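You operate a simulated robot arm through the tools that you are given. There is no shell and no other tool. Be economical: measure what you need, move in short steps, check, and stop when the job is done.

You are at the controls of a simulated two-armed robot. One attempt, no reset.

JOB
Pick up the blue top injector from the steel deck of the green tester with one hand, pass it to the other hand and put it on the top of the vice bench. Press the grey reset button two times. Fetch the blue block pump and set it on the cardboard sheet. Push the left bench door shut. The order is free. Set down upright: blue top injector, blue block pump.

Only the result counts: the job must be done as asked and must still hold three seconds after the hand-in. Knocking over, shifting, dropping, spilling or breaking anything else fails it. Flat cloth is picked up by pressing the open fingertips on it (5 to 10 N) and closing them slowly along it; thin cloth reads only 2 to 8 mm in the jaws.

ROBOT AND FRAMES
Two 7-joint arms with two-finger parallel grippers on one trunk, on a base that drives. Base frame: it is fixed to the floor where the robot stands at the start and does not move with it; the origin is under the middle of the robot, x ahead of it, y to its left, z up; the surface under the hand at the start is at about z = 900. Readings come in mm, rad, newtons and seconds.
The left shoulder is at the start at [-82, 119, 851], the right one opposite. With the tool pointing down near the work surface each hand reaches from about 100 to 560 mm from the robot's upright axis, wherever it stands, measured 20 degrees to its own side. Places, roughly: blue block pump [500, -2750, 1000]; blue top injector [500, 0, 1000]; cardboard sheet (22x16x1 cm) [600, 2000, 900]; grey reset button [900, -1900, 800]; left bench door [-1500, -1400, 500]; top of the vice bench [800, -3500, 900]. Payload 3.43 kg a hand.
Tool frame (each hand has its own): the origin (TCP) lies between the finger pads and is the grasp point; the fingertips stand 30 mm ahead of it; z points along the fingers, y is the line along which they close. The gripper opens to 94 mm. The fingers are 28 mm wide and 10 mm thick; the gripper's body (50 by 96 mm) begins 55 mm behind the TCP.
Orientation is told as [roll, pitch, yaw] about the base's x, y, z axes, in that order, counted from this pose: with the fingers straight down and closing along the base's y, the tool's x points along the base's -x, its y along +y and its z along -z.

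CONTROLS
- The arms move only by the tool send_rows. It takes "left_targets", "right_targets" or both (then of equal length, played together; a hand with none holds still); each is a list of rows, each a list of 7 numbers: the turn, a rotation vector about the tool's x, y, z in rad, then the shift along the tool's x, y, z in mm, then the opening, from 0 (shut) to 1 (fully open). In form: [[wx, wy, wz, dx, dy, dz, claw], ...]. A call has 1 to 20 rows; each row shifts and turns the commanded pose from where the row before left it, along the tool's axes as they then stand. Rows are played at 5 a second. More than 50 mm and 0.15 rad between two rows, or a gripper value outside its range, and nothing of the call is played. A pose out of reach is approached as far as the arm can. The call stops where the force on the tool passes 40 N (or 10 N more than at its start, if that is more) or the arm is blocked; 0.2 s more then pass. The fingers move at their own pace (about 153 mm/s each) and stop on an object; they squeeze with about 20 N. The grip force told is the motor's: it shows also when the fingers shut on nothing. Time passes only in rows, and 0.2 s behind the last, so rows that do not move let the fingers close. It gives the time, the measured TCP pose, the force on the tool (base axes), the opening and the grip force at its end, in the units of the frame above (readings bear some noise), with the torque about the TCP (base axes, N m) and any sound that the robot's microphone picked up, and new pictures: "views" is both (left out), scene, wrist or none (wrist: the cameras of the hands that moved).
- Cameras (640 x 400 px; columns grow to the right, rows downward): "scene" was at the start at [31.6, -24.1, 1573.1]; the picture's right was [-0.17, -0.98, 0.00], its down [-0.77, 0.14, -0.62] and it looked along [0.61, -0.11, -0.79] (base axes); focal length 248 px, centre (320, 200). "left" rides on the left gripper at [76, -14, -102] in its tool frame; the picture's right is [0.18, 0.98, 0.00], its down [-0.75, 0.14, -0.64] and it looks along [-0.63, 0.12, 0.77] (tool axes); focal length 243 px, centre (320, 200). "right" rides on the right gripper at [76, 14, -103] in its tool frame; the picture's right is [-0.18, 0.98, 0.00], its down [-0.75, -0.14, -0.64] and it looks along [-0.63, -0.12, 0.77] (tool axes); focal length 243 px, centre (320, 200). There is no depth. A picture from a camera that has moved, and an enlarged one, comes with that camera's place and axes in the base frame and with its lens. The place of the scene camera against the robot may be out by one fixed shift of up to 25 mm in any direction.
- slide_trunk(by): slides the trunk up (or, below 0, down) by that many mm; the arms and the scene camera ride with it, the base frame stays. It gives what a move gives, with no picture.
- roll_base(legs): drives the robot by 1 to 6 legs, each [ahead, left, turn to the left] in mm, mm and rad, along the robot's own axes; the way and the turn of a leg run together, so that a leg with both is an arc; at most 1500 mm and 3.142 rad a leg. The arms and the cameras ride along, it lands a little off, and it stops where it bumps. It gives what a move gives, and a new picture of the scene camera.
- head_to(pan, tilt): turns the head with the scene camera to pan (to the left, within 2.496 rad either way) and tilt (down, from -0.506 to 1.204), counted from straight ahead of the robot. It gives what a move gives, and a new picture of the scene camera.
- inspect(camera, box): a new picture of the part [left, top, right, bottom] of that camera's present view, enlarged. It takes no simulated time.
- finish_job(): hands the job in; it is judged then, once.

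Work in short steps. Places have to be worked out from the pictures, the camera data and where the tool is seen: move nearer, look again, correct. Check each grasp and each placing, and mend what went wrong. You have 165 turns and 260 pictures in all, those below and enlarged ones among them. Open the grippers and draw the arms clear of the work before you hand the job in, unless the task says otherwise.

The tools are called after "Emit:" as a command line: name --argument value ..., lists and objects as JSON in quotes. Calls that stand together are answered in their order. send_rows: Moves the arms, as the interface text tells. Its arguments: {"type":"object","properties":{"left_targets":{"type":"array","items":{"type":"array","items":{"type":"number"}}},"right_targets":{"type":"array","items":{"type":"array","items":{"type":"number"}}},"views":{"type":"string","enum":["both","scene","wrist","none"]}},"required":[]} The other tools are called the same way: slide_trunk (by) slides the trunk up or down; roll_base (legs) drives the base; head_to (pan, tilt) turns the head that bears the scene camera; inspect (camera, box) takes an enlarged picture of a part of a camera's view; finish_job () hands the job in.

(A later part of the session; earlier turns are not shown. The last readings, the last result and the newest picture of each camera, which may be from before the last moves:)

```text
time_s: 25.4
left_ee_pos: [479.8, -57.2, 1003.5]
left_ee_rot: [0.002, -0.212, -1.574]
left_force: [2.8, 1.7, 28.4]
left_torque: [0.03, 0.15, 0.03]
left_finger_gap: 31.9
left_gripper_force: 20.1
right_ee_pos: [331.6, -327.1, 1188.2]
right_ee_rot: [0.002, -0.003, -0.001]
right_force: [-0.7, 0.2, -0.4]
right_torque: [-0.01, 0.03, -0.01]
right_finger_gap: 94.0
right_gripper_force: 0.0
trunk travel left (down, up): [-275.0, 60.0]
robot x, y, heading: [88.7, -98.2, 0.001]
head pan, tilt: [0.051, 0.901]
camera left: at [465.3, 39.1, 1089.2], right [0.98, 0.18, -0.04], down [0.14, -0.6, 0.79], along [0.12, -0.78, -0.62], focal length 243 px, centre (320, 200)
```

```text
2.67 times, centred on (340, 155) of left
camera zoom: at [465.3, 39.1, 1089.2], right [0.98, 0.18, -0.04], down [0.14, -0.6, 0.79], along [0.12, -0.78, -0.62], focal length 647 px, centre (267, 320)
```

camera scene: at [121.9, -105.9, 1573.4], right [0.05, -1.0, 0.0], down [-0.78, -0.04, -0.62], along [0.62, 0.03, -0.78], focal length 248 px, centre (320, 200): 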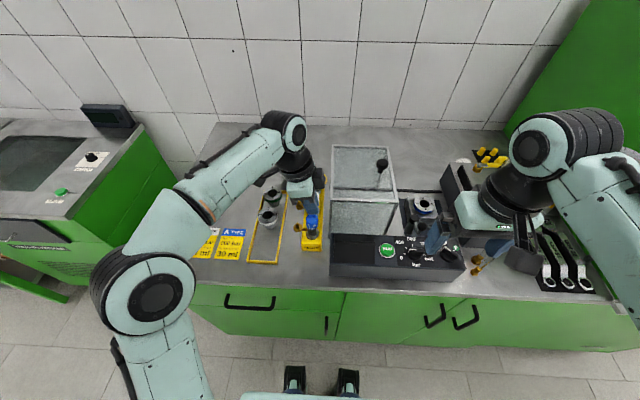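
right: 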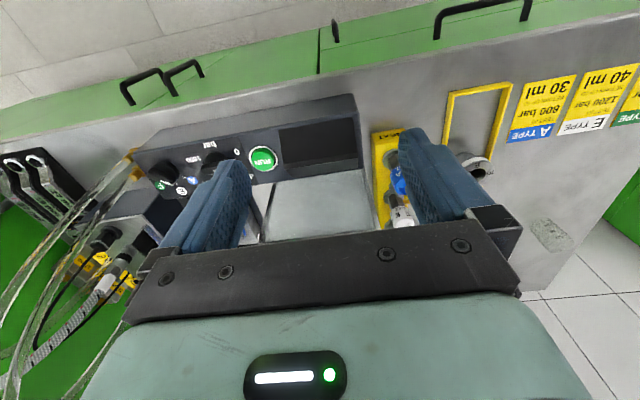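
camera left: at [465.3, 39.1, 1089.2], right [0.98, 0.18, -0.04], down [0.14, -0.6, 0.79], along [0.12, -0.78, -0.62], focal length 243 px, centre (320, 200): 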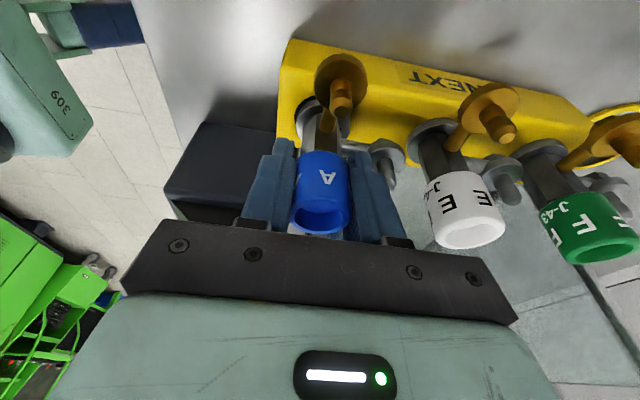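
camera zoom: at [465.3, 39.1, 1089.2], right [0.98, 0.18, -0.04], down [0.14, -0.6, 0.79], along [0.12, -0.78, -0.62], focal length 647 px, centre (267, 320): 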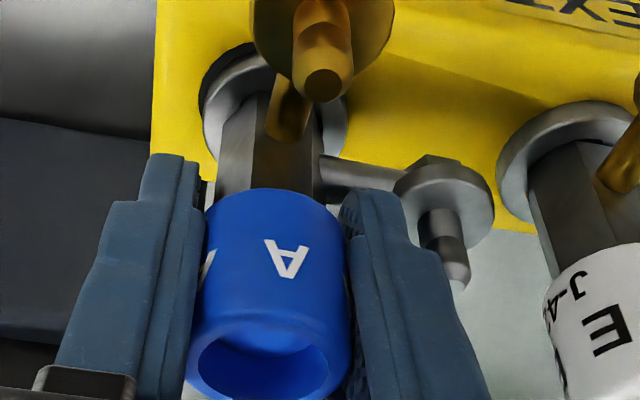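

The cap is now fully between the pads. The fingertip touches the side pipe, which the lift will relieve. I'll lift slowly.

Emit:
send_rows --left_targets '[[0, 0, 0, -0.8, 0, -4, 0], [0, 0, 0, -1, 0, -5, 0], [0, 0, 0, -1, 0, -5, 0], [0, 0, 0, -1, 0, -5, 0], [0, 0, 0, -1, 0, -5, 0]]' --views "wrist"

Emit:
inspect --camera "scene" --box '[240, 160, 400, 260]'

```text
time_s: 26.6
left_ee_pos: [481.5, -54.7, 1027.7]
left_ee_rot: [0.0, -0.21, -1.572]
left_force: [0.0, 0.6, -2.7]
left_torque: [0.0, 0.0, 0.03]
left_finger_gap: 31.8
left_gripper_force: 20.2
right_ee_pos: [333.7, -327.5, 1187.8]
right_ee_rot: [-0.001, 0.001, 0.0]
right_force: [-0.1, -0.5, 0.4]
right_torque: [0.01, 0.02, -0.02]
right_finger_gap: 94.0
right_gripper_force: 0.0
trunk travel left (down, up): [-275.0, 60.0]
robot x, y, heading: [88.0, -94.5, -0.001]
head pan, tilt: [0.051, 0.901]
camera left: at [467.3, 39.6, 1113.4], right [0.98, 0.18, -0.04], down [0.14, -0.6, 0.78], along [0.12, -0.78, -0.62], focal length 243 px, centre (320, 200)
```

left: 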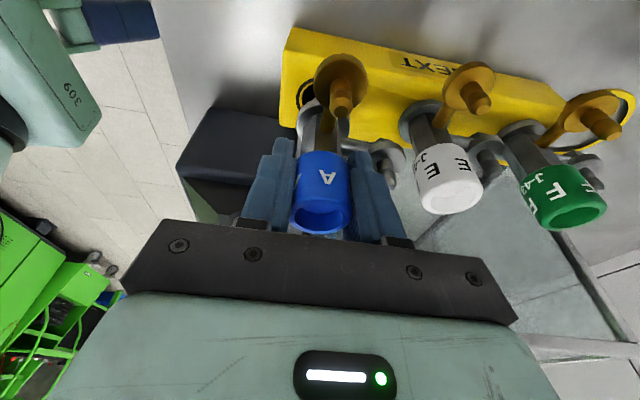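

```text
4.00 times, centred on (320, 210) of scene
camera zoom: at [121.9, -105.9, 1573.3], right [0.05, -1.0, 0.0], down [-0.78, -0.04, -0.62], along [0.62, 0.03, -0.78], focal length 993 px, centre (320, 160)
```

zoom: 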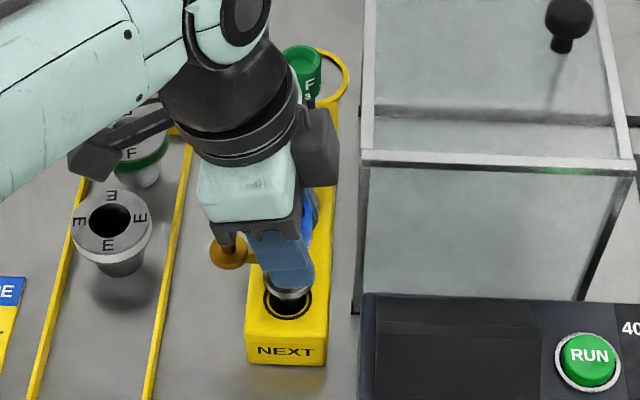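

It's rising and weighs about 2.7 N. I'll continue up 70 mm.

Emit:
send_rows --left_targets '[[0, 0, 0, -3, 0, -14, 0], [0, 0, 0, -3, 0, -14, 0], [0, 0, 0, -3, 0, -14, 0], [0, 0, 0, -3, 0, -14, 0], [0, 0, 0, -3, 0, -14, 0], [0, 0, 0, 0, 0, 0, 0]]' --views "wrist"

Emit:
inspect --camera "scene" --box '[240, 130, 400, 260]'

```text
time_s: 28.0
left_ee_pos: [480.1, -56.9, 1098.3]
left_ee_rot: [0.001, -0.208, -1.572]
left_force: [0.1, -0.5, -1.8]
left_torque: [-0.02, 0.05, 0.0]
left_finger_gap: 31.8
left_gripper_force: 20.1
right_ee_pos: [333.4, -328.0, 1187.6]
right_ee_rot: [0.0, -0.001, 0.001]
right_force: [0.2, 0.9, -0.1]
right_torque: [0.01, -0.02, -0.01]
right_finger_gap: 94.0
right_gripper_force: 0.1
trunk travel left (down, up): [-275.0, 60.0]
robot x, y, heading: [86.4, -102.5, 0.005]
head pan, tilt: [0.051, 0.901]
camera left: at [467.8, 39.2, 1183.6], right [0.98, 0.18, -0.04], down [0.14, -0.6, 0.79], along [0.12, -0.78, -0.62], focal length 243 px, centre (320, 200)
```

left: 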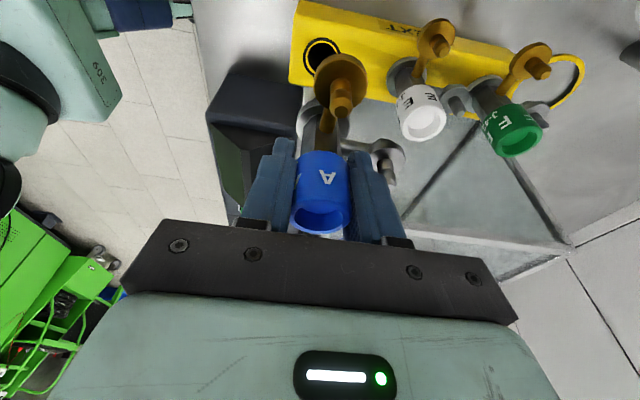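

```text
3.08 times, centred on (320, 195) of scene
camera zoom: at [122.0, -105.8, 1573.4], right [0.05, -1.0, 0.0], down [-0.78, -0.04, -0.62], along [0.62, 0.03, -0.78], focal length 764 px, centre (320, 215)
```

zoom: 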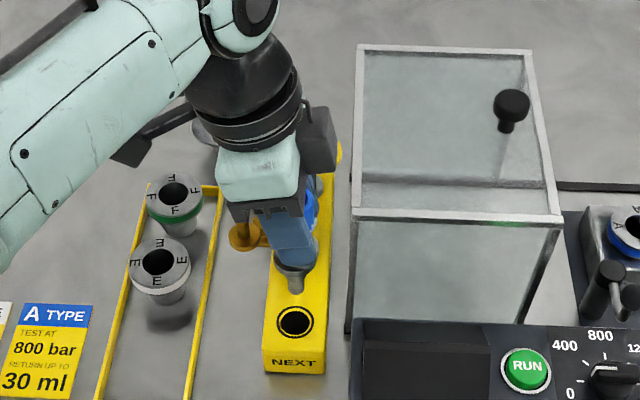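

The nozzle has just cleared the hole. I'll raise the trunk 50 mm and drive straight back 300 mm.

Emit:
slide_trunk --by 50

Emit:
roll_base --legs '[[-350, 0, 0]]'

```text
time_s: 28.9
left_ee_pos: [479.4, -57.4, 1148.5]
left_ee_rot: [0.001, -0.21, -1.571]
left_force: [-0.6, -0.2, -3.4]
left_torque: [-0.01, -0.03, -0.03]
left_finger_gap: 31.7
left_gripper_force: 19.9
right_ee_pos: [333.8, -327.1, 1238.1]
right_ee_rot: [0.001, -0.001, -0.001]
right_force: [-0.5, 0.0, 0.4]
right_torque: [-0.06, 0.0, -0.01]
right_finger_gap: 94.0
right_gripper_force: 0.0
trunk travel left (down, up): [-325.0, 10.0]
robot x, y, heading: [89.9, -96.3, -0.001]
head pan, tilt: [0.051, 0.901]
```

```text
time_s: 31.2
left_ee_pos: [122.4, -56.4, 1150.4]
left_ee_rot: [0.001, -0.21, -1.576]
left_force: [-0.1, 0.2, -3.3]
left_torque: [0.01, -0.01, 0.0]
left_finger_gap: 31.8
left_gripper_force: 19.9
right_ee_pos: [-25.9, -327.0, 1237.8]
right_ee_rot: [0.001, -0.001, -0.001]
right_force: [-0.4, 0.1, -0.2]
right_torque: [0.02, -0.02, 0.03]
right_finger_gap: 94.3
right_gripper_force: 0.0
trunk travel left (down, up): [-325.0, 10.0]
robot x, y, heading: [-272.0, -99.9, 0.004]
head pan, tilt: [0.051, 0.901]
camera scene: at [-237.8, -105.7, 1627.8], right [0.05, -1.0, 0.0], down [-0.78, -0.04, -0.62], along [0.62, 0.03, -0.78], focal length 248 px, centre (320, 200)
```

scene: 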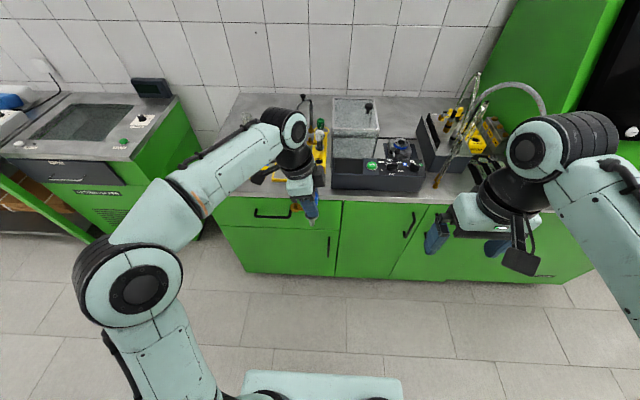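

The injector is held well. For the hand-over I'll turn the left hand +45° so the injector's free side faces right. I'll also bring the right hand to yaw -90°, ready to tilt horizontal with its camera up.

Emit:
send_rows --left_targets '[[-0.0274, 0, -0.128, 0, 0, 0, 0], [-0.0274, 0, -0.128, 0, 0, 0, 0], [-0.0274, 0, -0.128, 0, 0, 0, 0], [-0.0274, 0, -0.128, 0, 0, 0, 0], [-0.0274, 0, -0.128, 0, 0, 0, 0], [-0.0274, 0, -0.128, 0, 0, 0, 0], [0, 0, 0, 0, 0, 0, 0], [0, 0, 0, 0, 0, 0, 0], [0, 0, 0, 0, 0, 0, 0], [0, 0, 0, 0, 0, 0, 0], [0, 0, 0, 0, 0, 0, 0]]' --right_targets '[[0, 0, 0.143, 0, 0, 0, 1], [0, 0, 0.143, 0, 0, 0, 1], [0, 0, 0.143, 0, 0, 0, 1], [0, 0, 0.143, 0, 0, 0, 1], [0, 0, 0.143, 0, 0, 0, 1], [0, 0, 0.143, 0, 0, 0, 1], [0, 0, 0.143, 0, 0, 0, 1], [0, 0, 0.143, 0, 0, 0, 1], [0, 0, 0.143, 0, 0, 0, 1], [0, 0, 0.143, 0, 0, 0, 1], [0, 0, 0.141, 0, 0, 0, 1]]' --views "none"

Emit:
send_rows --right_targets '[[0, 0.143, 0, 0, 0, 0, 1], [0, 0.143, 0, 0, 0, 0, 1], [0, 0.143, 0, 0, 0, 0, 1], [0, 0.143, 0, 0, 0, 0, 1], [0, 0.143, 0, 0, 0, 0, 1], [0, 0.143, 0, 0, 0, 0, 1], [0, 0.143, 0, 0, 0, 0, 1], [0, 0.143, 0, 0, 0, 0, 1], [0, 0.143, 0, 0, 0, 0, 1], [0, 0.143, 0, 0, 0, 0, 1], [0, 0.141, 0, 0, 0, 0, 1]]' --views "both"

```text
time_s: 33.6
left_ee_pos: [122.6, -56.3, 1149.2]
left_ee_rot: [0.001, -0.21, -0.788]
left_force: [-0.3, 0.4, -1.7]
left_torque: [-0.03, -0.04, -0.02]
left_finger_gap: 31.8
left_gripper_force: 20.5
right_ee_pos: [-27.2, -327.6, 1237.2]
right_ee_rot: [0.001, 0.001, -1.574]
right_force: [0.0, 0.8, 0.8]
right_torque: [-0.04, -0.03, 0.02]
right_finger_gap: 93.7
right_gripper_force: 0.1
trunk travel left (down, up): [-325.0, 10.0]
robot x, y, heading: [-271.2, -102.5, -0.001]
head pan, tilt: [0.051, 0.901]
```

```text
time_s: 36.0
left_ee_pos: [121.5, -55.7, 1151.2]
left_ee_rot: [0.001, -0.211, -0.789]
left_force: [-0.4, 1.0, -3.3]
left_torque: [-0.03, 0.0, 0.03]
left_finger_gap: 31.6
left_gripper_force: 20.2
right_ee_pos: [-25.0, -328.3, 1239.5]
right_ee_rot: [2.74, 1.567, 1.168]
right_force: [0.9, 0.1, 0.1]
right_torque: [-0.01, 0.0, 0.01]
right_finger_gap: 93.9
right_gripper_force: 0.1
trunk travel left (down, up): [-325.0, 10.0]
robot x, y, heading: [-269.4, -98.8, 0.003]
head pan, tilt: [0.051, 0.901]
camera scene: at [-237.8, -105.9, 1627.7], right [0.05, -1.0, 0.0], down [-0.78, -0.04, -0.62], along [0.62, 0.03, -0.78], focal length 248 px, centre (320, 200)
camera right: at [-11.5, -430.1, 1313.3], right [0.98, 0.0, -0.18], down [-0.14, -0.64, -0.76], along [-0.12, 0.77, -0.63], focal length 243 px, centre (320, 200)
```

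scene: 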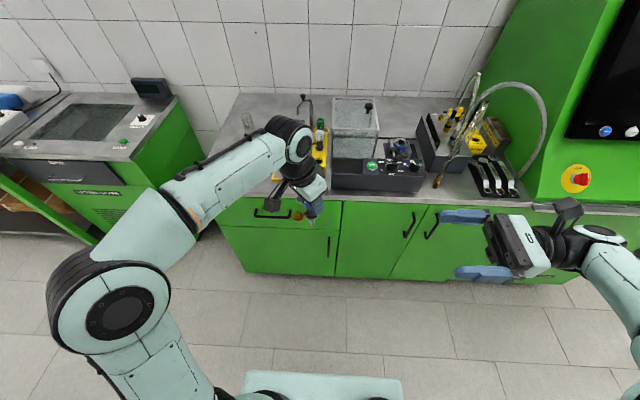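
right: 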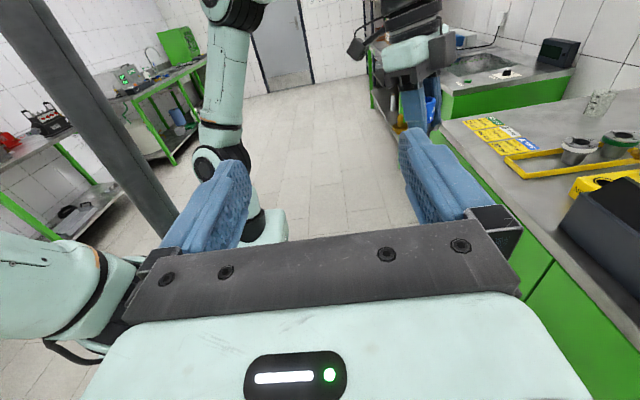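

Both hands are oriented well. I'll bring the injector 60 mm nearer the robot and move the right hand level with it, about 175 mm away, to look.

Emit:
send_rows --left_targets '[[0, 0, 0, 20.7, -21.2, -4.4, 0], [0, 0, 0, 20.7, -21.2, -4.4, 0], [0, 0, 0, 0, 0, 0, 0], [0, 0, 0, 0, 0, 0, 0], [0, 0, 0, 0, 0, 0, 0]]' --right_targets '[[0, 0, 0, -31, 22, 10, 1], [0, 0, 0, -31, 22, 22, 1], [0, 0, 0, -31, 22, 22, 1], [0, 0, 0, -31, 21, 22, 1], [0, 0, 0, 0, 0, 22, 1]]'

Emit:
inspect --camera "right" --box '[220, 0, 460, 150]'

```text
time_s: 37.2
left_ee_pos: [61.7, -54.6, 1149.4]
left_ee_rot: [0.001, -0.212, -0.787]
left_force: [-0.3, -0.8, -2.0]
left_torque: [-0.03, -0.01, 0.02]
left_finger_gap: 31.6
left_gripper_force: 20.1
right_ee_pos: [62.0, -229.2, 1115.7]
right_ee_rot: [0.963, 1.568, -0.611]
right_force: [-0.8, 0.5, -1.2]
right_torque: [0.01, -0.01, 0.0]
right_finger_gap: 93.9
right_gripper_force: 0.1
trunk travel left (down, up): [-325.0, 10.0]
robot x, y, heading: [-266.6, -96.2, -0.006]
head pan, tilt: [0.051, 0.901]
camera scene: at [-238.8, -105.0, 1627.6], right [0.05, -1.0, 0.0], down [-0.78, -0.04, -0.62], along [0.62, 0.03, -0.78], focal length 248 px, centre (320, 200)
camera right: at [75.1, -330.3, 1191.8], right [0.98, 0.0, -0.18], down [-0.14, -0.64, -0.75], along [-0.12, 0.77, -0.63], focal length 243 px, centre (320, 200)
camera left: at [-16.6, 3.3, 1234.3], right [0.57, 0.82, -0.04], down [0.52, -0.33, 0.79], along [0.63, -0.47, -0.62], focal length 243 px, centre (320, 200)
```

scene: 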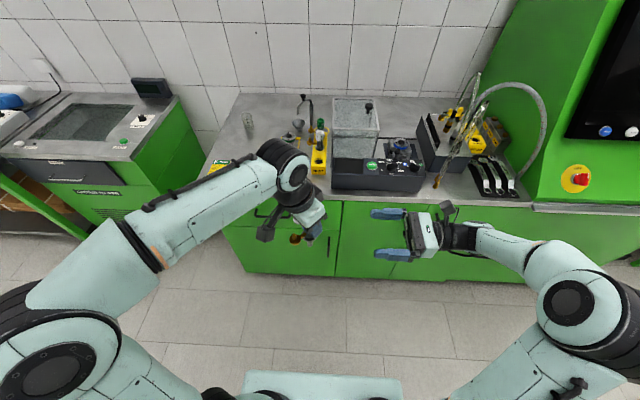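
right: 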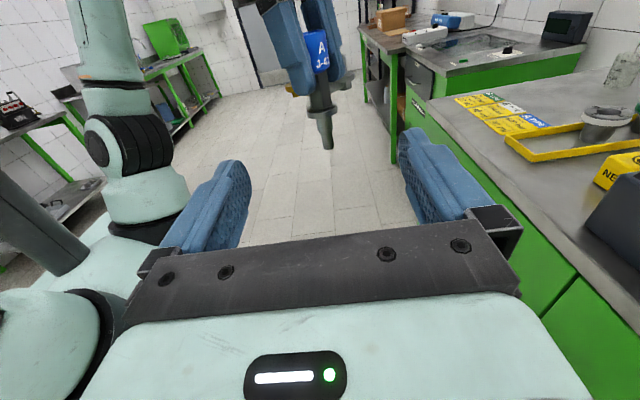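
left: 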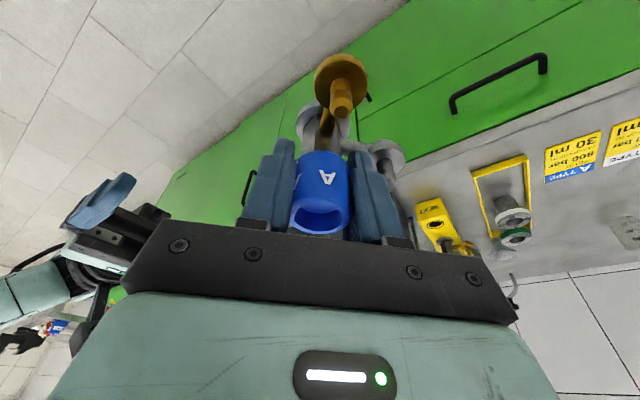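

```text
2.67 times, centred on (340, 75) of right
camera zoom: at [75.1, -330.3, 1191.8], right [0.98, 0.0, -0.18], down [-0.14, -0.64, -0.75], along [-0.12, 0.77, -0.63], focal length 647 px, centre (267, 533)
```

zoom: 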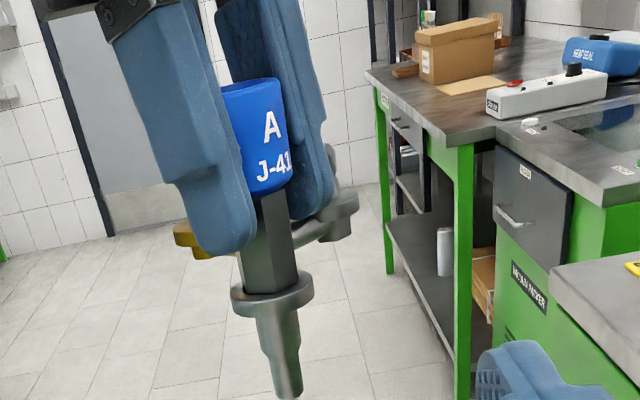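

The injector measures about: cap z 1134–1169, body 1100–1134, flange ring about 1098, nozzle tip 1050. The left fingertips leave too little body free, so I'll hold the ring briefly with the right hand, regrip higher with the left, then take the body. Moving the right hand closer first.

Emit:
send_rows --right_targets '[[0, 0, 0, -9, 0, 25, 0.65], [0, 0, 0, -9, -1, 25, 0.65], [0, 0, 0, 0, -1, 25, 0.65], [0, 0, 0, 0, 0, 25, 0.65], [0, 0, 0, 0, 0, 0, 0.65]]' --views "both"

Emit:
inspect --camera "right" --box '[200, 20, 440, 170]'

```text
time_s: 38.4
left_ee_pos: [61.3, -55.0, 1148.6]
left_ee_rot: [0.001, -0.211, -0.79]
left_force: [0.4, 0.0, -2.6]
left_torque: [-0.01, 0.01, -0.02]
left_finger_gap: 32.0
left_gripper_force: 20.1
right_ee_pos: [58.5, -129.7, 1097.1]
right_ee_rot: [-2.78, 1.57, 1.933]
right_force: [-0.9, 0.4, -0.5]
right_torque: [0.02, 0.0, -0.03]
right_finger_gap: 61.0
right_gripper_force: 0.1
trunk travel left (down, up): [-325.0, 10.0]
robot x, y, heading: [-271.7, -100.1, 0.0]
head pan, tilt: [0.051, 0.901]
camera scene: at [-238.2, -106.0, 1627.6], right [0.05, -1.0, 0.0], down [-0.78, -0.04, -0.62], along [0.62, 0.03, -0.78], focal length 248 px, centre (320, 200)
camera right: at [72.1, -231.5, 1172.2], right [0.98, 0.0, -0.18], down [-0.14, -0.64, -0.75], along [-0.12, 0.77, -0.63], focal length 243 px, centre (320, 200)
```

scene: 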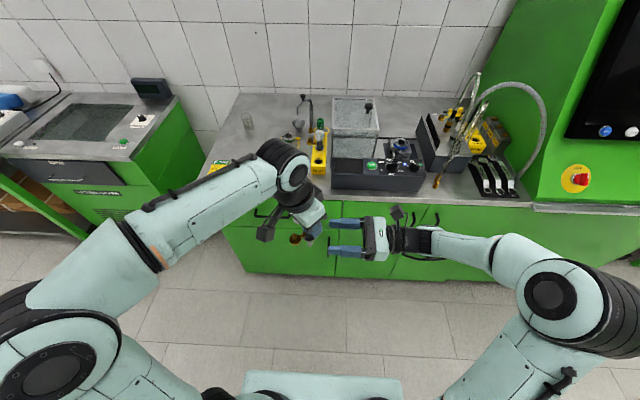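
right: 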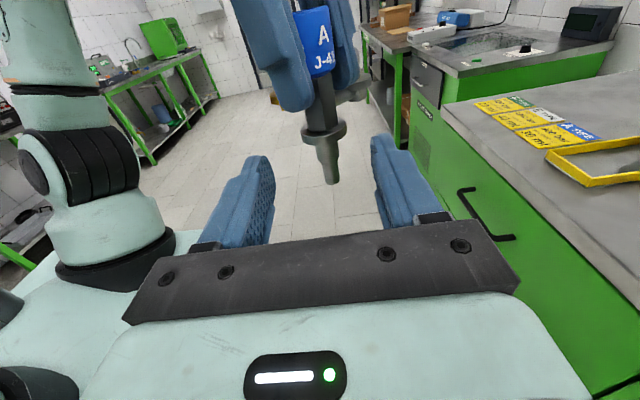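

```text
2.67 times, centred on (320, 95) of right
camera zoom: at [72.1, -231.5, 1172.2], right [0.98, 0.0, -0.18], down [-0.14, -0.64, -0.75], along [-0.12, 0.77, -0.63], focal length 647 px, centre (320, 480)
```

zoom: 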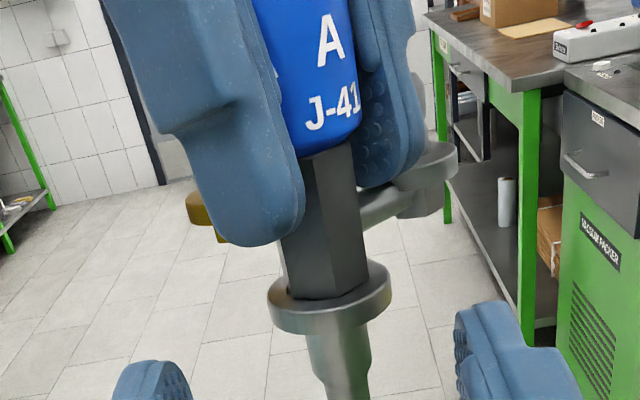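

The ring's centre is at about (60, -57, 1096), matching the right hand's height. I'll advance 52 mm and close on the ring.

Emit:
send_rows --right_targets '[[0, 0, 0, 0, 1.5, 18, 0.6], [0, 0, 0, 0, 0, 18, 0.6], [0, 0, 0, 0, 0, 16, 0.6], [0, 0, 0, 0, 0, 0, 0.6]]' --views "wrist"

Emit:
inspect --camera "right" --box '[200, 80, 440, 230]'

```text
time_s: 39.4
left_ee_pos: [61.5, -54.4, 1148.6]
left_ee_rot: [0.001, -0.212, -0.79]
left_force: [0.1, 0.0, -2.9]
left_torque: [-0.01, -0.01, 0.01]
left_finger_gap: 31.7
left_gripper_force: 20.2
right_ee_pos: [58.5, -78.2, 1098.1]
right_ee_rot: [2.634, 1.57, 1.062]
right_force: [-0.1, -0.4, 0.2]
right_torque: [0.01, 0.0, 0.01]
right_finger_gap: 56.4
right_gripper_force: 0.1
trunk travel left (down, up): [-325.0, 10.0]
robot x, y, heading: [-269.4, -97.6, 0.0]
head pan, tilt: [0.051, 0.901]
camera right: at [72.2, -179.2, 1172.5], right [0.98, 0.0, -0.18], down [-0.14, -0.64, -0.75], along [-0.12, 0.77, -0.63], focal length 243 px, centre (320, 200)
```

right: 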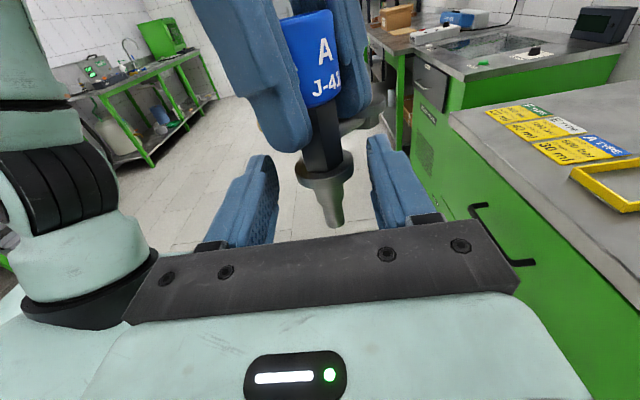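

```text
2.67 times, centred on (320, 155) of right
camera zoom: at [72.2, -179.2, 1172.5], right [0.98, 0.0, -0.18], down [-0.14, -0.64, -0.75], along [-0.12, 0.77, -0.63], focal length 647 px, centre (320, 320)
```

zoom: 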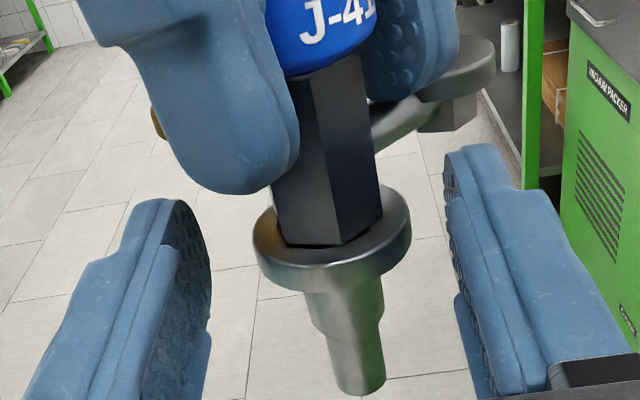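

It is centred. I'll close the right hand gently on the ring.

Emit:
send_rows --right_targets '[[0, 0, 0, 0, 0, 0, 0.5], [0, 0, 0, 0, 0, 0, 0.43], [0, 0, 0, 0, 0, 0, 0.39], [0, 0, 0, 0, 0, 0, 0.36], [0, 0, 0, 0, 0, 0, 0.3], [0, 0, 0, 0, 0, 0, 0.1]]' --views "wrist"

Emit:
inspect --camera "right" --box '[200, 80, 440, 230]'

```text
time_s: 40.8
left_ee_pos: [60.0, -54.4, 1150.3]
left_ee_rot: [0.0, -0.21, -0.79]
left_force: [-14.3, -2.6, -0.7]
left_torque: [0.11, 0.56, -0.05]
left_finger_gap: 31.7
left_gripper_force: 19.9
right_ee_pos: [58.7, -77.7, 1098.5]
right_ee_rot: [-0.292, 1.568, -1.87]
right_force: [15.3, 1.6, -0.5]
right_torque: [-0.3, 0.16, -0.33]
right_finger_gap: 35.6
right_gripper_force: 19.7
trunk travel left (down, up): [-325.0, 10.0]
robot x, y, heading: [-269.7, -97.1, -0.004]
head pan, tilt: [0.051, 0.901]
camera right: at [72.9, -179.7, 1172.3], right [0.98, 0.0, -0.18], down [-0.14, -0.64, -0.75], along [-0.12, 0.77, -0.63], focal length 243 px, centre (320, 200)
```

right: 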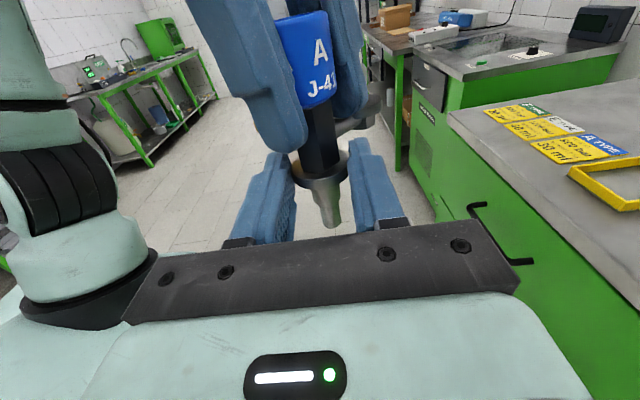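

```text
2.67 times, centred on (320, 155) of right
camera zoom: at [72.9, -179.7, 1172.3], right [0.98, 0.0, -0.18], down [-0.14, -0.64, -0.75], along [-0.12, 0.77, -0.63], focal length 647 px, centre (320, 320)
```

zoom: 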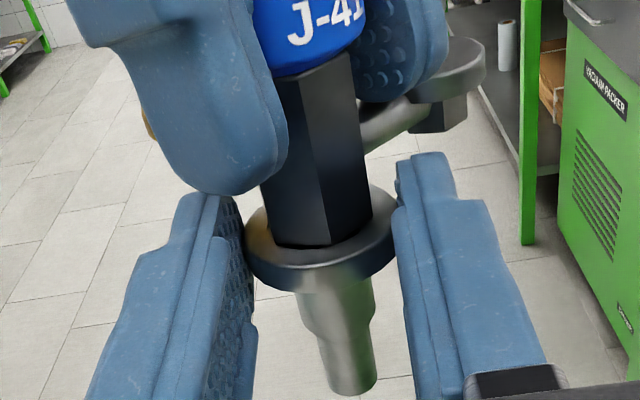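

The right hand holds the ring, with some side load. I'll relieve it by 1.5 mm, then open the left, move it up 14 mm and regrip the cap.

Emit:
send_rows --right_targets '[[0, 0, 0, 0, 1.5, 0, 0.1], [0, 0, 0, 0, 0, 0, 0.1], [0, 0, 0, 0, 0, 0, 0.1]]' --views "none"

Emit:
send_rows --left_targets '[[0, 0, 0, 0, 0, 0, 0.38], [0, 0, 0, 0, 0, 0, 0.44], [0, 0, 0, 0, 0, 0, 0.44]]' --views "none"

Emit:
inspect --camera "right" --box '[200, 0, 440, 230]'

```text
time_s: 41.6
left_ee_pos: [60.8, -54.7, 1148.3]
left_ee_rot: [0.003, -0.211, -0.789]
left_force: [-8.6, -0.9, -2.9]
left_torque: [0.07, 0.47, 0.03]
left_finger_gap: 31.7
left_gripper_force: 19.5
right_ee_pos: [60.6, -77.0, 1096.3]
right_ee_rot: [2.531, 1.57, 0.958]
right_force: [8.3, 1.5, 0.6]
right_torque: [-0.15, -0.04, -0.19]
right_finger_gap: 35.5
right_gripper_force: 19.5
trunk travel left (down, up): [-325.0, 10.0]
robot x, y, heading: [-270.1, -98.2, 0.001]
head pan, tilt: [0.051, 0.901]
```

```text
time_s: 42.4
left_ee_pos: [60.8, -54.7, 1149.3]
left_ee_rot: [0.002, -0.213, -0.79]
left_force: [-4.8, -8.1, -1.3]
left_torque: [-0.23, 0.18, -0.06]
left_finger_gap: 35.9
left_gripper_force: 0.1
right_ee_pos: [59.8, -77.6, 1096.7]
right_ee_rot: [-1.988, 1.571, 2.728]
right_force: [6.1, 7.8, -0.5]
right_torque: [-0.22, 0.09, -0.01]
right_finger_gap: 35.6
right_gripper_force: 20.0
trunk travel left (down, up): [-325.0, 10.0]
robot x, y, heading: [-268.4, -93.8, -0.005]
head pan, tilt: [0.051, 0.901]
```

```text
1.74 times, centred on (320, 115) of right
camera zoom: at [74.2, -178.6, 1171.9], right [0.98, 0.0, -0.18], down [-0.14, -0.64, -0.75], along [-0.12, 0.77, -0.63], focal length 422 px, centre (320, 348)
```

zoom: 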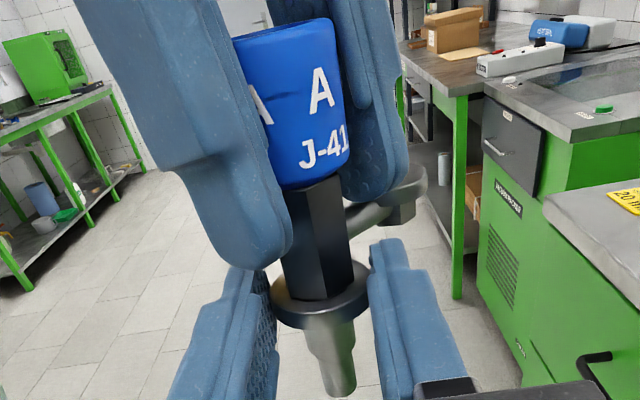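

The left finger on the near side is still pressed by the cap. I'll shift the left hand 3 mm along its closing axis and check the forces before sliding up.

Emit:
send_rows --left_targets '[[0, 0, 0, 0, -2, 0, 0.44], [0, 0, 0, 0, -1, 0, 0.46], [0, 0, 0, 0, 0, 0, 0.46]]' --views "none"

Emit:
inspect --camera "left" --box '[220, 80, 460, 230]'

```text
time_s: 43.2
left_ee_pos: [59.1, -57.7, 1148.8]
left_ee_rot: [0.002, -0.212, -0.788]
left_force: [-3.4, -2.9, -0.1]
left_torque: [-0.11, 0.08, -0.02]
left_finger_gap: 40.3
left_gripper_force: 0.0
right_ee_pos: [60.9, -77.4, 1096.3]
right_ee_rot: [-0.322, 1.571, -1.896]
right_force: [2.4, 3.9, -1.0]
right_torque: [-0.17, 0.07, -0.03]
right_finger_gap: 35.3
right_gripper_force: 20.5
trunk travel left (down, up): [-325.0, 10.0]
robot x, y, heading: [-271.6, -95.3, -0.004]
head pan, tilt: [0.051, 0.901]
```

```text
2.67 times, centred on (340, 155) of left
camera zoom: at [-17.6, -0.3, 1234.3], right [0.57, 0.82, -0.04], down [0.52, -0.33, 0.79], along [0.63, -0.47, -0.62], focal length 647 px, centre (267, 320)
```

zoom: 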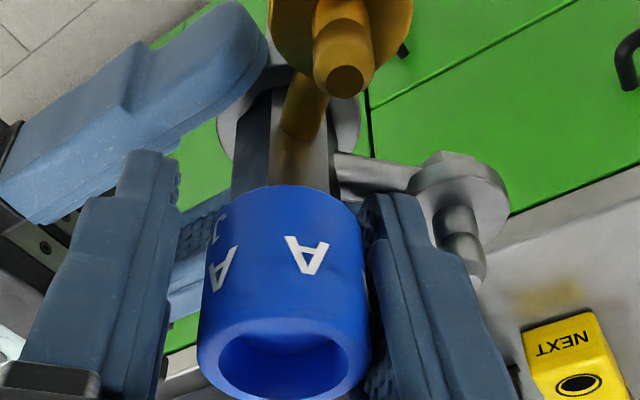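

The far finger is touching the steel pin from inside. I'll narrow slightly and slide up 14 mm.

Emit:
send_rows --left_targets '[[0, 0, 0, 0, 0.5, 0, 0.4], [0, 0, 0, -1, 0, -5, 0.4], [0, 0, 0, -1, 0, -4.8, 0.4], [0, 0, 0, -1, 0, -4.8, 0.4], [0, 0, 0, 0, 0, 0, 0.36], [0, 0, 0, 0, 0, 0, 0.3], [0, 0, 0, 0, 0, 0, 0.1], [0, 0, 0, 0, 0, 0, 0.0]]' --views "none"

Emit:
inspect --camera "right" --box '[200, 0, 440, 230]'

```text
time_s: 45.0
left_ee_pos: [59.4, -58.5, 1165.4]
left_ee_rot: [0.003, -0.21, -0.786]
left_force: [11.4, 11.6, -0.7]
left_torque: [0.52, -0.64, -0.02]
left_finger_gap: 32.0
left_gripper_force: 20.3
right_ee_pos: [59.8, -76.6, 1096.7]
right_ee_rot: [-2.133, 1.572, 2.581]
right_force: [-12.2, -11.5, 0.5]
right_torque: [0.2, -0.14, 0.21]
right_finger_gap: 35.5
right_gripper_force: 19.9
trunk travel left (down, up): [-325.0, 10.0]
robot x, y, heading: [-271.7, -97.1, -0.004]
head pan, tilt: [0.051, 0.901]
```

```text
1.74 times, centred on (320, 115) of right
camera zoom: at [74.2, -179.2, 1171.8], right [0.98, 0.0, -0.18], down [-0.14, -0.64, -0.75], along [-0.12, 0.77, -0.63], focal length 422 px, centre (320, 348)
```

zoom: 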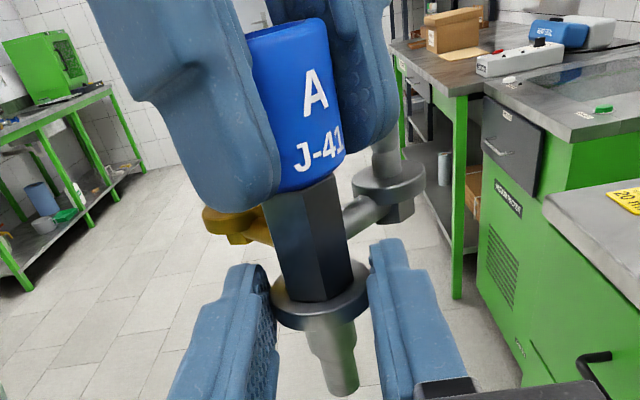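

Regripped about 16 mm higher. I'll relieve the side load, open the right hand, raise it 19 mm to the body and look.

Emit:
send_rows --left_targets '[[0, 0, 0, 0, 2, 0, 0], [0, 0, 0, 0, 0, 0, 0], [0, 0, 0, 0, 0, 0, 0], [0, 0, 0, 0, 0, 0, 0], [0, 0, 0, 0, 0, 0, 0], [0, 0, 0, 0, 0, 0, 0], [0, 0, 0, 0, 0, 0, 0]]' --right_targets '[[0, 0, 0, 0, 0, 0, 0.1], [0, 0, 0, 0, 0, 0, 0.4], [0, 0, 0, 0, 0, 0, 0.5], [0, 0, 0, 0, 0, 0, 0.55], [0, 0, 0, 10, 0, 0, 0.55], [0, 0, 0, 9, 0, 0, 0.55], [0, 0, 0, 0, 0, 0, 0.55]]' --views "none"

Emit:
inspect --camera "right" --box '[200, 0, 440, 230]'

```text
time_s: 46.6
left_ee_pos: [59.9, -55.8, 1164.0]
left_ee_rot: [0.0, -0.21, -0.788]
left_force: [-0.6, -0.1, -0.4]
left_torque: [-0.02, 0.01, 0.01]
left_finger_gap: 31.8
left_gripper_force: 19.7
right_ee_pos: [61.2, -78.1, 1115.0]
right_ee_rot: [1.84, 1.572, 0.268]
right_force: [-0.1, 0.8, 0.0]
right_torque: [0.02, 0.01, 0.04]
right_finger_gap: 51.7
right_gripper_force: 0.0
trunk travel left (down, up): [-325.0, 10.0]
robot x, y, heading: [-272.0, -97.7, -0.003]
head pan, tilt: [0.051, 0.901]
```

```text
1.74 times, centred on (320, 115) of right
camera zoom: at [75.2, -179.7, 1190.7], right [0.98, 0.0, -0.18], down [-0.14, -0.64, -0.75], along [-0.12, 0.77, -0.63], focal length 422 px, centre (320, 348)
```

zoom: 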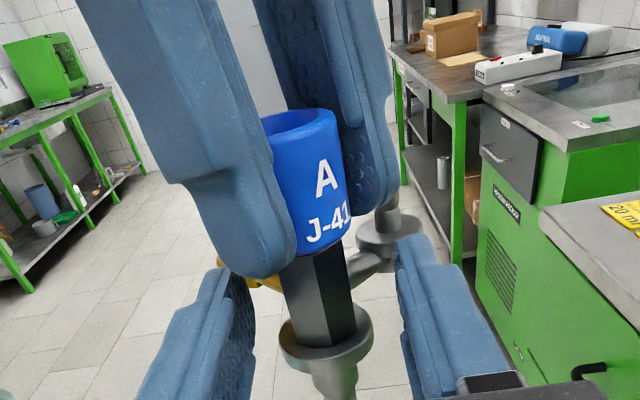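

The injector hangs unchanged and the right fingers are now level with the body, clear of the left tips. Closing the right hand on the body.

Emit:
send_rows --right_targets '[[0, 0, 0, 0, 0, 0, 0.45], [0, 0, 0, 0, 0, 0, 0.37], [0, 0, 0, 0, 0, 0, 0.31], [0, 0, 0, 0, 0, 0, 0.27], [0, 0, 0, 0, 0, 0, 0.2], [0, 0, 0, 0, 0, 0, 0.1], [0, 0, 0, 0, 0, 0, 0.0]]' --views "none"

Emit:
inspect --camera "right" --box '[200, 0, 440, 230]'

```text
time_s: 48.2
left_ee_pos: [62.3, -54.4, 1164.4]
left_ee_rot: [0.003, -0.209, -0.788]
left_force: [11.3, 13.0, -0.3]
left_torque: [0.39, -0.11, 0.1]
left_finger_gap: 32.1
left_gripper_force: 20.1
right_ee_pos: [60.4, -78.6, 1115.1]
right_ee_rot: [1.722, 1.571, 0.15]
right_force: [-10.4, -12.2, 0.3]
right_torque: [0.19, -0.37, 0.17]
right_finger_gap: 24.7
right_gripper_force: 20.1
trunk travel left (down, up): [-325.0, 10.0]
robot x, y, heading: [-272.6, -95.7, -0.004]
head pan, tilt: [0.051, 0.901]
```

```text
1.74 times, centred on (320, 115) of right
camera zoom: at [74.9, -180.0, 1190.5], right [0.98, 0.0, -0.18], down [-0.14, -0.64, -0.75], along [-0.12, 0.77, -0.63], focal length 422 px, centre (320, 348)
```

zoom: 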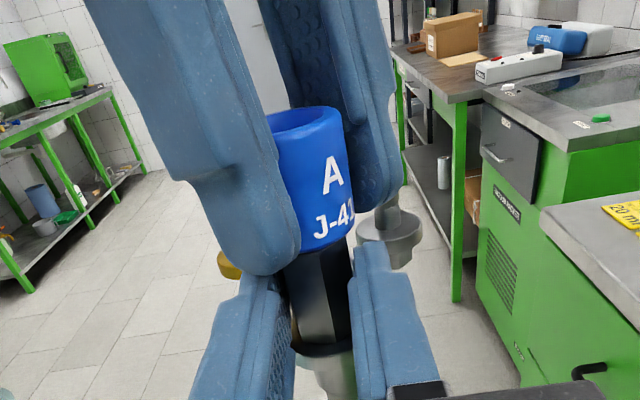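

The right hand now grips the body at 24.7 mm. I'll relieve the load, open the left just enough to miss the pin, and lift it straight off.

Emit:
send_rows --left_targets '[[0, 0, 0, 0, 1.5, 0, 0], [0, 0, 0, 0, 0, 0, 0.36], [0, 0, 0, 0, 0, 0, 0.4], [0, 0, 0, 0, 0, 0, 0.4], [0, 0, 0, -1, 0, -5, 0.4], [0, 0, 0, -2, 0, -10, 0.4], [0, 0, 0, -3, 0, -14, 0.4], [0, 0, 0, -4, 0, -20, 0.4], [0, 0, 0, -4, 0, -20, 0.4]]' --views "none"

Emit:
inspect --camera "right" --box '[160, 0, 480, 230]'

```text
time_s: 50.2
left_ee_pos: [59.0, -53.9, 1236.3]
left_ee_rot: [0.003, -0.212, -0.789]
left_force: [0.5, 0.8, 0.3]
left_torque: [0.01, -0.02, -0.02]
left_finger_gap: 37.6
left_gripper_force: 0.1
right_ee_pos: [60.4, -78.3, 1114.8]
right_ee_rot: [0.429, 1.571, -1.144]
right_force: [0.5, 0.2, 0.1]
right_torque: [-0.08, 0.01, -0.01]
right_finger_gap: 22.1
right_gripper_force: 19.8
trunk travel left (down, up): [-325.0, 10.0]
robot x, y, heading: [-266.5, -100.5, -0.003]
head pan, tilt: [0.051, 0.901]
```

```text
1.74 times, centred on (320, 115) of right
camera zoom: at [75.1, -179.7, 1190.6], right [0.98, 0.0, -0.18], down [-0.14, -0.64, -0.75], along [-0.12, 0.77, -0.63], focal length 422 px, centre (320, 348)
```

zoom: 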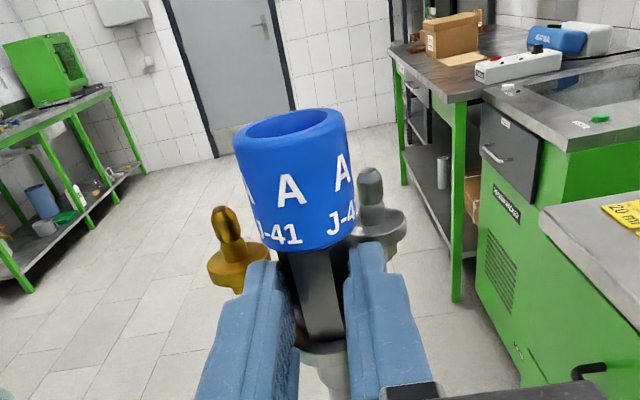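

The hand-over succeeded: the injector is in the right hand. I'll move the left hand aside, then strafe right along the aisle toward the vice bench.

Emit:
send_rows --left_targets '[[0, 0, 0, 23, 23.5, -5, 0.6], [0, 0, 0, 23, 23.5, -5, 0.6], [0, 0, 0, 23, 23.5, -5, 1]]' --views "none"

Emit:
head_to --pan -1.3 --tilt 0.55

Emit:
roll_base --legs '[[0, -1400, 0]]'

```text
time_s: 51.0
left_ee_pos: [62.2, 45.6, 1238.1]
left_ee_rot: [0.001, -0.211, -0.789]
left_force: [-0.2, 0.9, -0.4]
left_torque: [-0.02, -0.01, -0.03]
left_finger_gap: 94.2
left_gripper_force: 0.1
right_ee_pos: [60.7, -78.2, 1115.7]
right_ee_rot: [0.355, 1.571, -1.218]
right_force: [-0.8, -0.2, 0.3]
right_torque: [-0.13, -0.03, 0.04]
right_finger_gap: 21.8
right_gripper_force: 20.2
trunk travel left (down, up): [-325.0, 10.0]
robot x, y, heading: [-269.8, -95.0, 0.002]
head pan, tilt: [0.051, 0.901]
```

```text
time_s: 52.5
left_ee_pos: [62.2, 45.4, 1236.9]
left_ee_rot: [0.001, -0.211, -0.791]
left_force: [0.3, -0.6, -0.3]
left_torque: [-0.02, 0.02, -0.01]
left_finger_gap: 93.7
left_gripper_force: 0.1
right_ee_pos: [61.4, -78.4, 1115.0]
right_ee_rot: [1.365, 1.57, -0.208]
right_force: [-0.4, -0.4, -0.6]
right_torque: [-0.1, -0.01, 0.01]
right_finger_gap: 21.9
right_gripper_force: 20.3
trunk travel left (down, up): [-325.0, 10.0]
robot x, y, heading: [-270.5, -97.8, -0.004]
head pan, tilt: [-1.3, 0.55]
camera scene: at [-289.6, -195.9, 1656.9], right [-0.96, -0.27, 0.0], down [-0.14, 0.5, -0.85], along [0.23, -0.82, -0.52], focal length 248 px, centre (320, 200)
```

scene: 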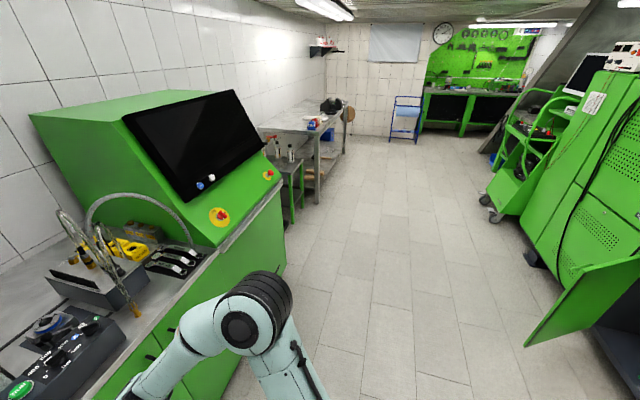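

```text
time_s: 64.6
left_ee_pos: [91.1, -1290.3, 1236.8]
left_ee_rot: [0.002, -0.212, -0.732]
left_force: [-0.4, 0.6, -0.6]
left_torque: [-0.02, 0.02, 0.01]
left_finger_gap: 93.8
left_gripper_force: 0.0
right_ee_pos: [96.2, -1414.0, 1116.0]
right_ee_rot: [1.777, 1.571, 0.262]
right_force: [-0.1, 0.0, 0.7]
right_torque: [-0.1, 0.02, -0.02]
right_finger_gap: 21.5
right_gripper_force: 20.2
trunk travel left (down, up): [-325.0, 10.0]
robot x, y, heading: [-233.1, -1452.1, 0.057]
head pan, tilt: [-1.3, 0.55]
camera scene: at [-247.5, -1551.2, 1657.0], right [-0.95, -0.32, 0.0], down [-0.17, 0.49, -0.85], along [0.27, -0.81, -0.52], focal length 248 px, centre (320, 200)
```

scene: 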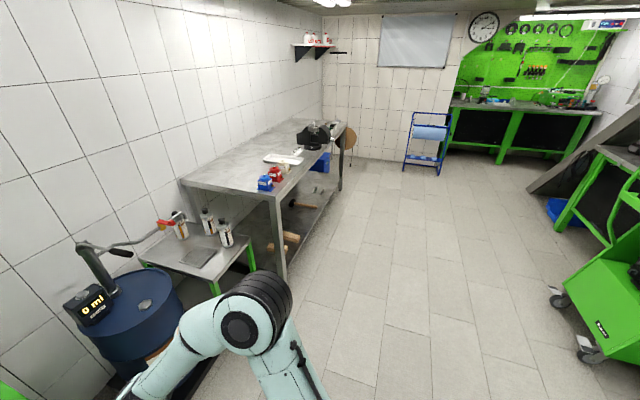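

Useful view: the barrel with the meter, then the vice bench with the blue and red block pumps at its near edge. I'll enlarge both.

Emit:
inspect --camera "scene" --box '[170, 100, 370, 225]'

Emit:
inspect --camera "scene" --box '[40, 200, 240, 325]'

```text
3.20 times, centred on (270, 162) of scene
camera zoom: at [-247.5, -1551.2, 1657.0], right [-0.95, -0.32, 0.0], down [-0.17, 0.49, -0.85], along [0.27, -0.81, -0.52], focal length 794 px, centre (480, 320)
```

zoom: 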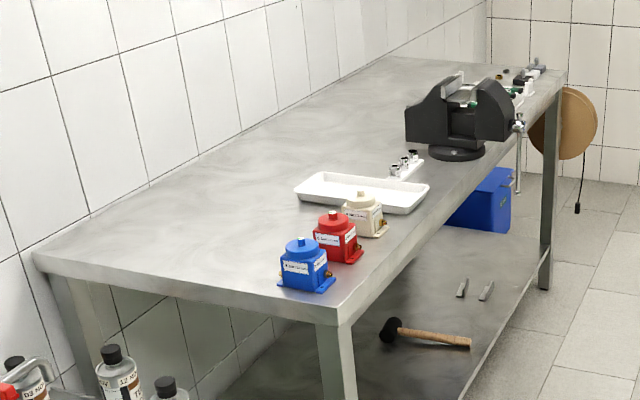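

```text
3.20 times, centred on (140, 262) of scene
camera zoom: at [-247.5, -1551.2, 1657.0], right [-0.95, -0.32, 0.0], down [-0.17, 0.49, -0.85], along [0.27, -0.81, -0.52], focal length 794 px, centre (896, 0)
```

zoom: 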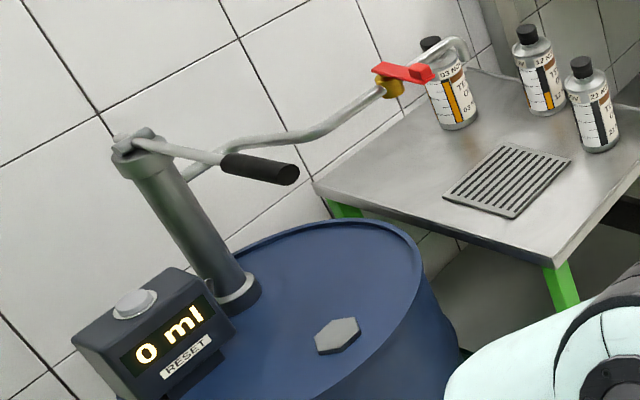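

The three pumps stand near the bench front (edge at x≈408), and the grey reset button sits on the meter box. To place the injector from the bench front, I'll swing the right hand to point forward, in open space here.

Emit:
send_rows --right_targets '[[0, 0, 0, 0, 20, -30, 0], [0, 0, 0, 0, 20, -30, 0], [0, 0, 0, 0, 20, -30, 0], [0, 0, 0, 0, 20, -30, 0], [-0.13, 0, 0, 0, 0, 0, 0], [-0.13, 0, 0, 0, 0, 0, 0], [-0.13, 0, 0, 0, 0, 0, 0], [-0.13, 0, 0, 0, 0, 0, 0], [-0.13, 0, 0, 0, 0, 0, 0], [-0.13, 0, 0, 0, 0, 0, 0], [-0.13, 0, 0, 0, 0, 0, 0], [-0.13, 0, 0, 0, 0, 0, 0], [-0.13, 0, 0, 0, 0, 0, 0], [-0.13, 0, 0, 0, 0, 0, 0]]' --views "wrist"

Emit:
head_to --pan -0.2 --tilt 0.8

```text
time_s: 67.6
left_ee_pos: [90.6, -1290.9, 1236.1]
left_ee_rot: [0.003, -0.211, -0.731]
left_force: [0.4, -0.6, -0.6]
left_torque: [0.0, 0.0, 0.0]
left_finger_gap: 93.8
left_gripper_force: 0.0
right_ee_pos: [182.5, -1528.2, 1115.7]
right_ee_rot: [0.441, 1.57, -2.247]
right_force: [0.1, 0.5, -0.3]
right_torque: [-0.06, 0.06, 0.01]
right_finger_gap: 21.4
right_gripper_force: 20.1
right hand out of reach, approached as far as the arm can: row 14
trunk travel left (down, up): [-325.0, 10.0]
robot x, y, heading: [-233.4, -1453.0, 0.057]
head pan, tilt: [-1.3, 0.55]
camera right: at [97.0, -1585.9, 1190.4], right [0.43, -0.88, -0.18], down [-0.64, -0.16, -0.75], along [0.64, 0.44, -0.63], focal length 243 px, centre (320, 200)
```

right: 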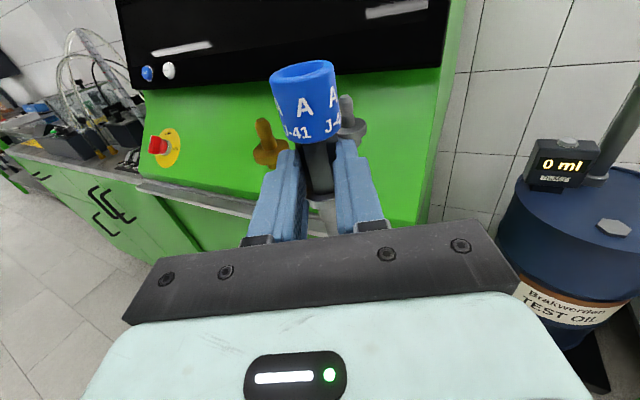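

```text
time_s: 68.9
left_ee_pos: [91.3, -1290.7, 1236.0]
left_ee_rot: [0.001, -0.21, -0.731]
left_force: [-0.3, 0.0, 1.1]
left_torque: [0.0, 0.01, 0.01]
left_finger_gap: 94.1
left_gripper_force: 0.1
right_ee_pos: [182.9, -1529.5, 1114.5]
right_ee_rot: [-0.906, 1.57, 2.689]
right_force: [-0.7, 0.1, 0.5]
right_torque: [-0.05, 0.1, 0.0]
right_finger_gap: 21.2
right_gripper_force: 19.9
trunk travel left (down, up): [-325.0, 10.0]
robot x, y, heading: [-234.7, -1449.5, 0.052]
head pan, tilt: [-0.201, 0.799]
camera scene: at [-196.5, -1478.0, 1635.6], right [-0.14, -0.99, 0.0], down [-0.71, 0.1, -0.7], along [0.69, -0.1, -0.72], focal length 248 px, centre (320, 200)
```

scene: 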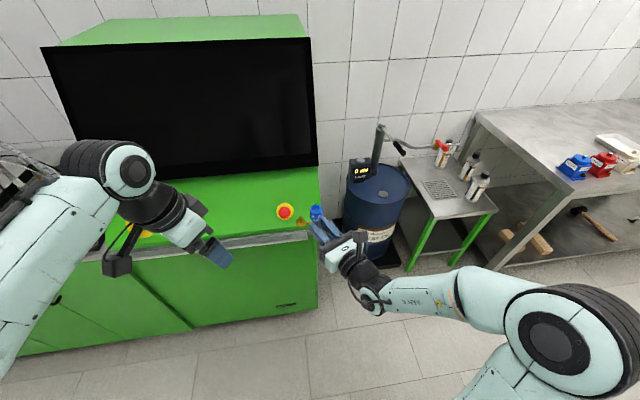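

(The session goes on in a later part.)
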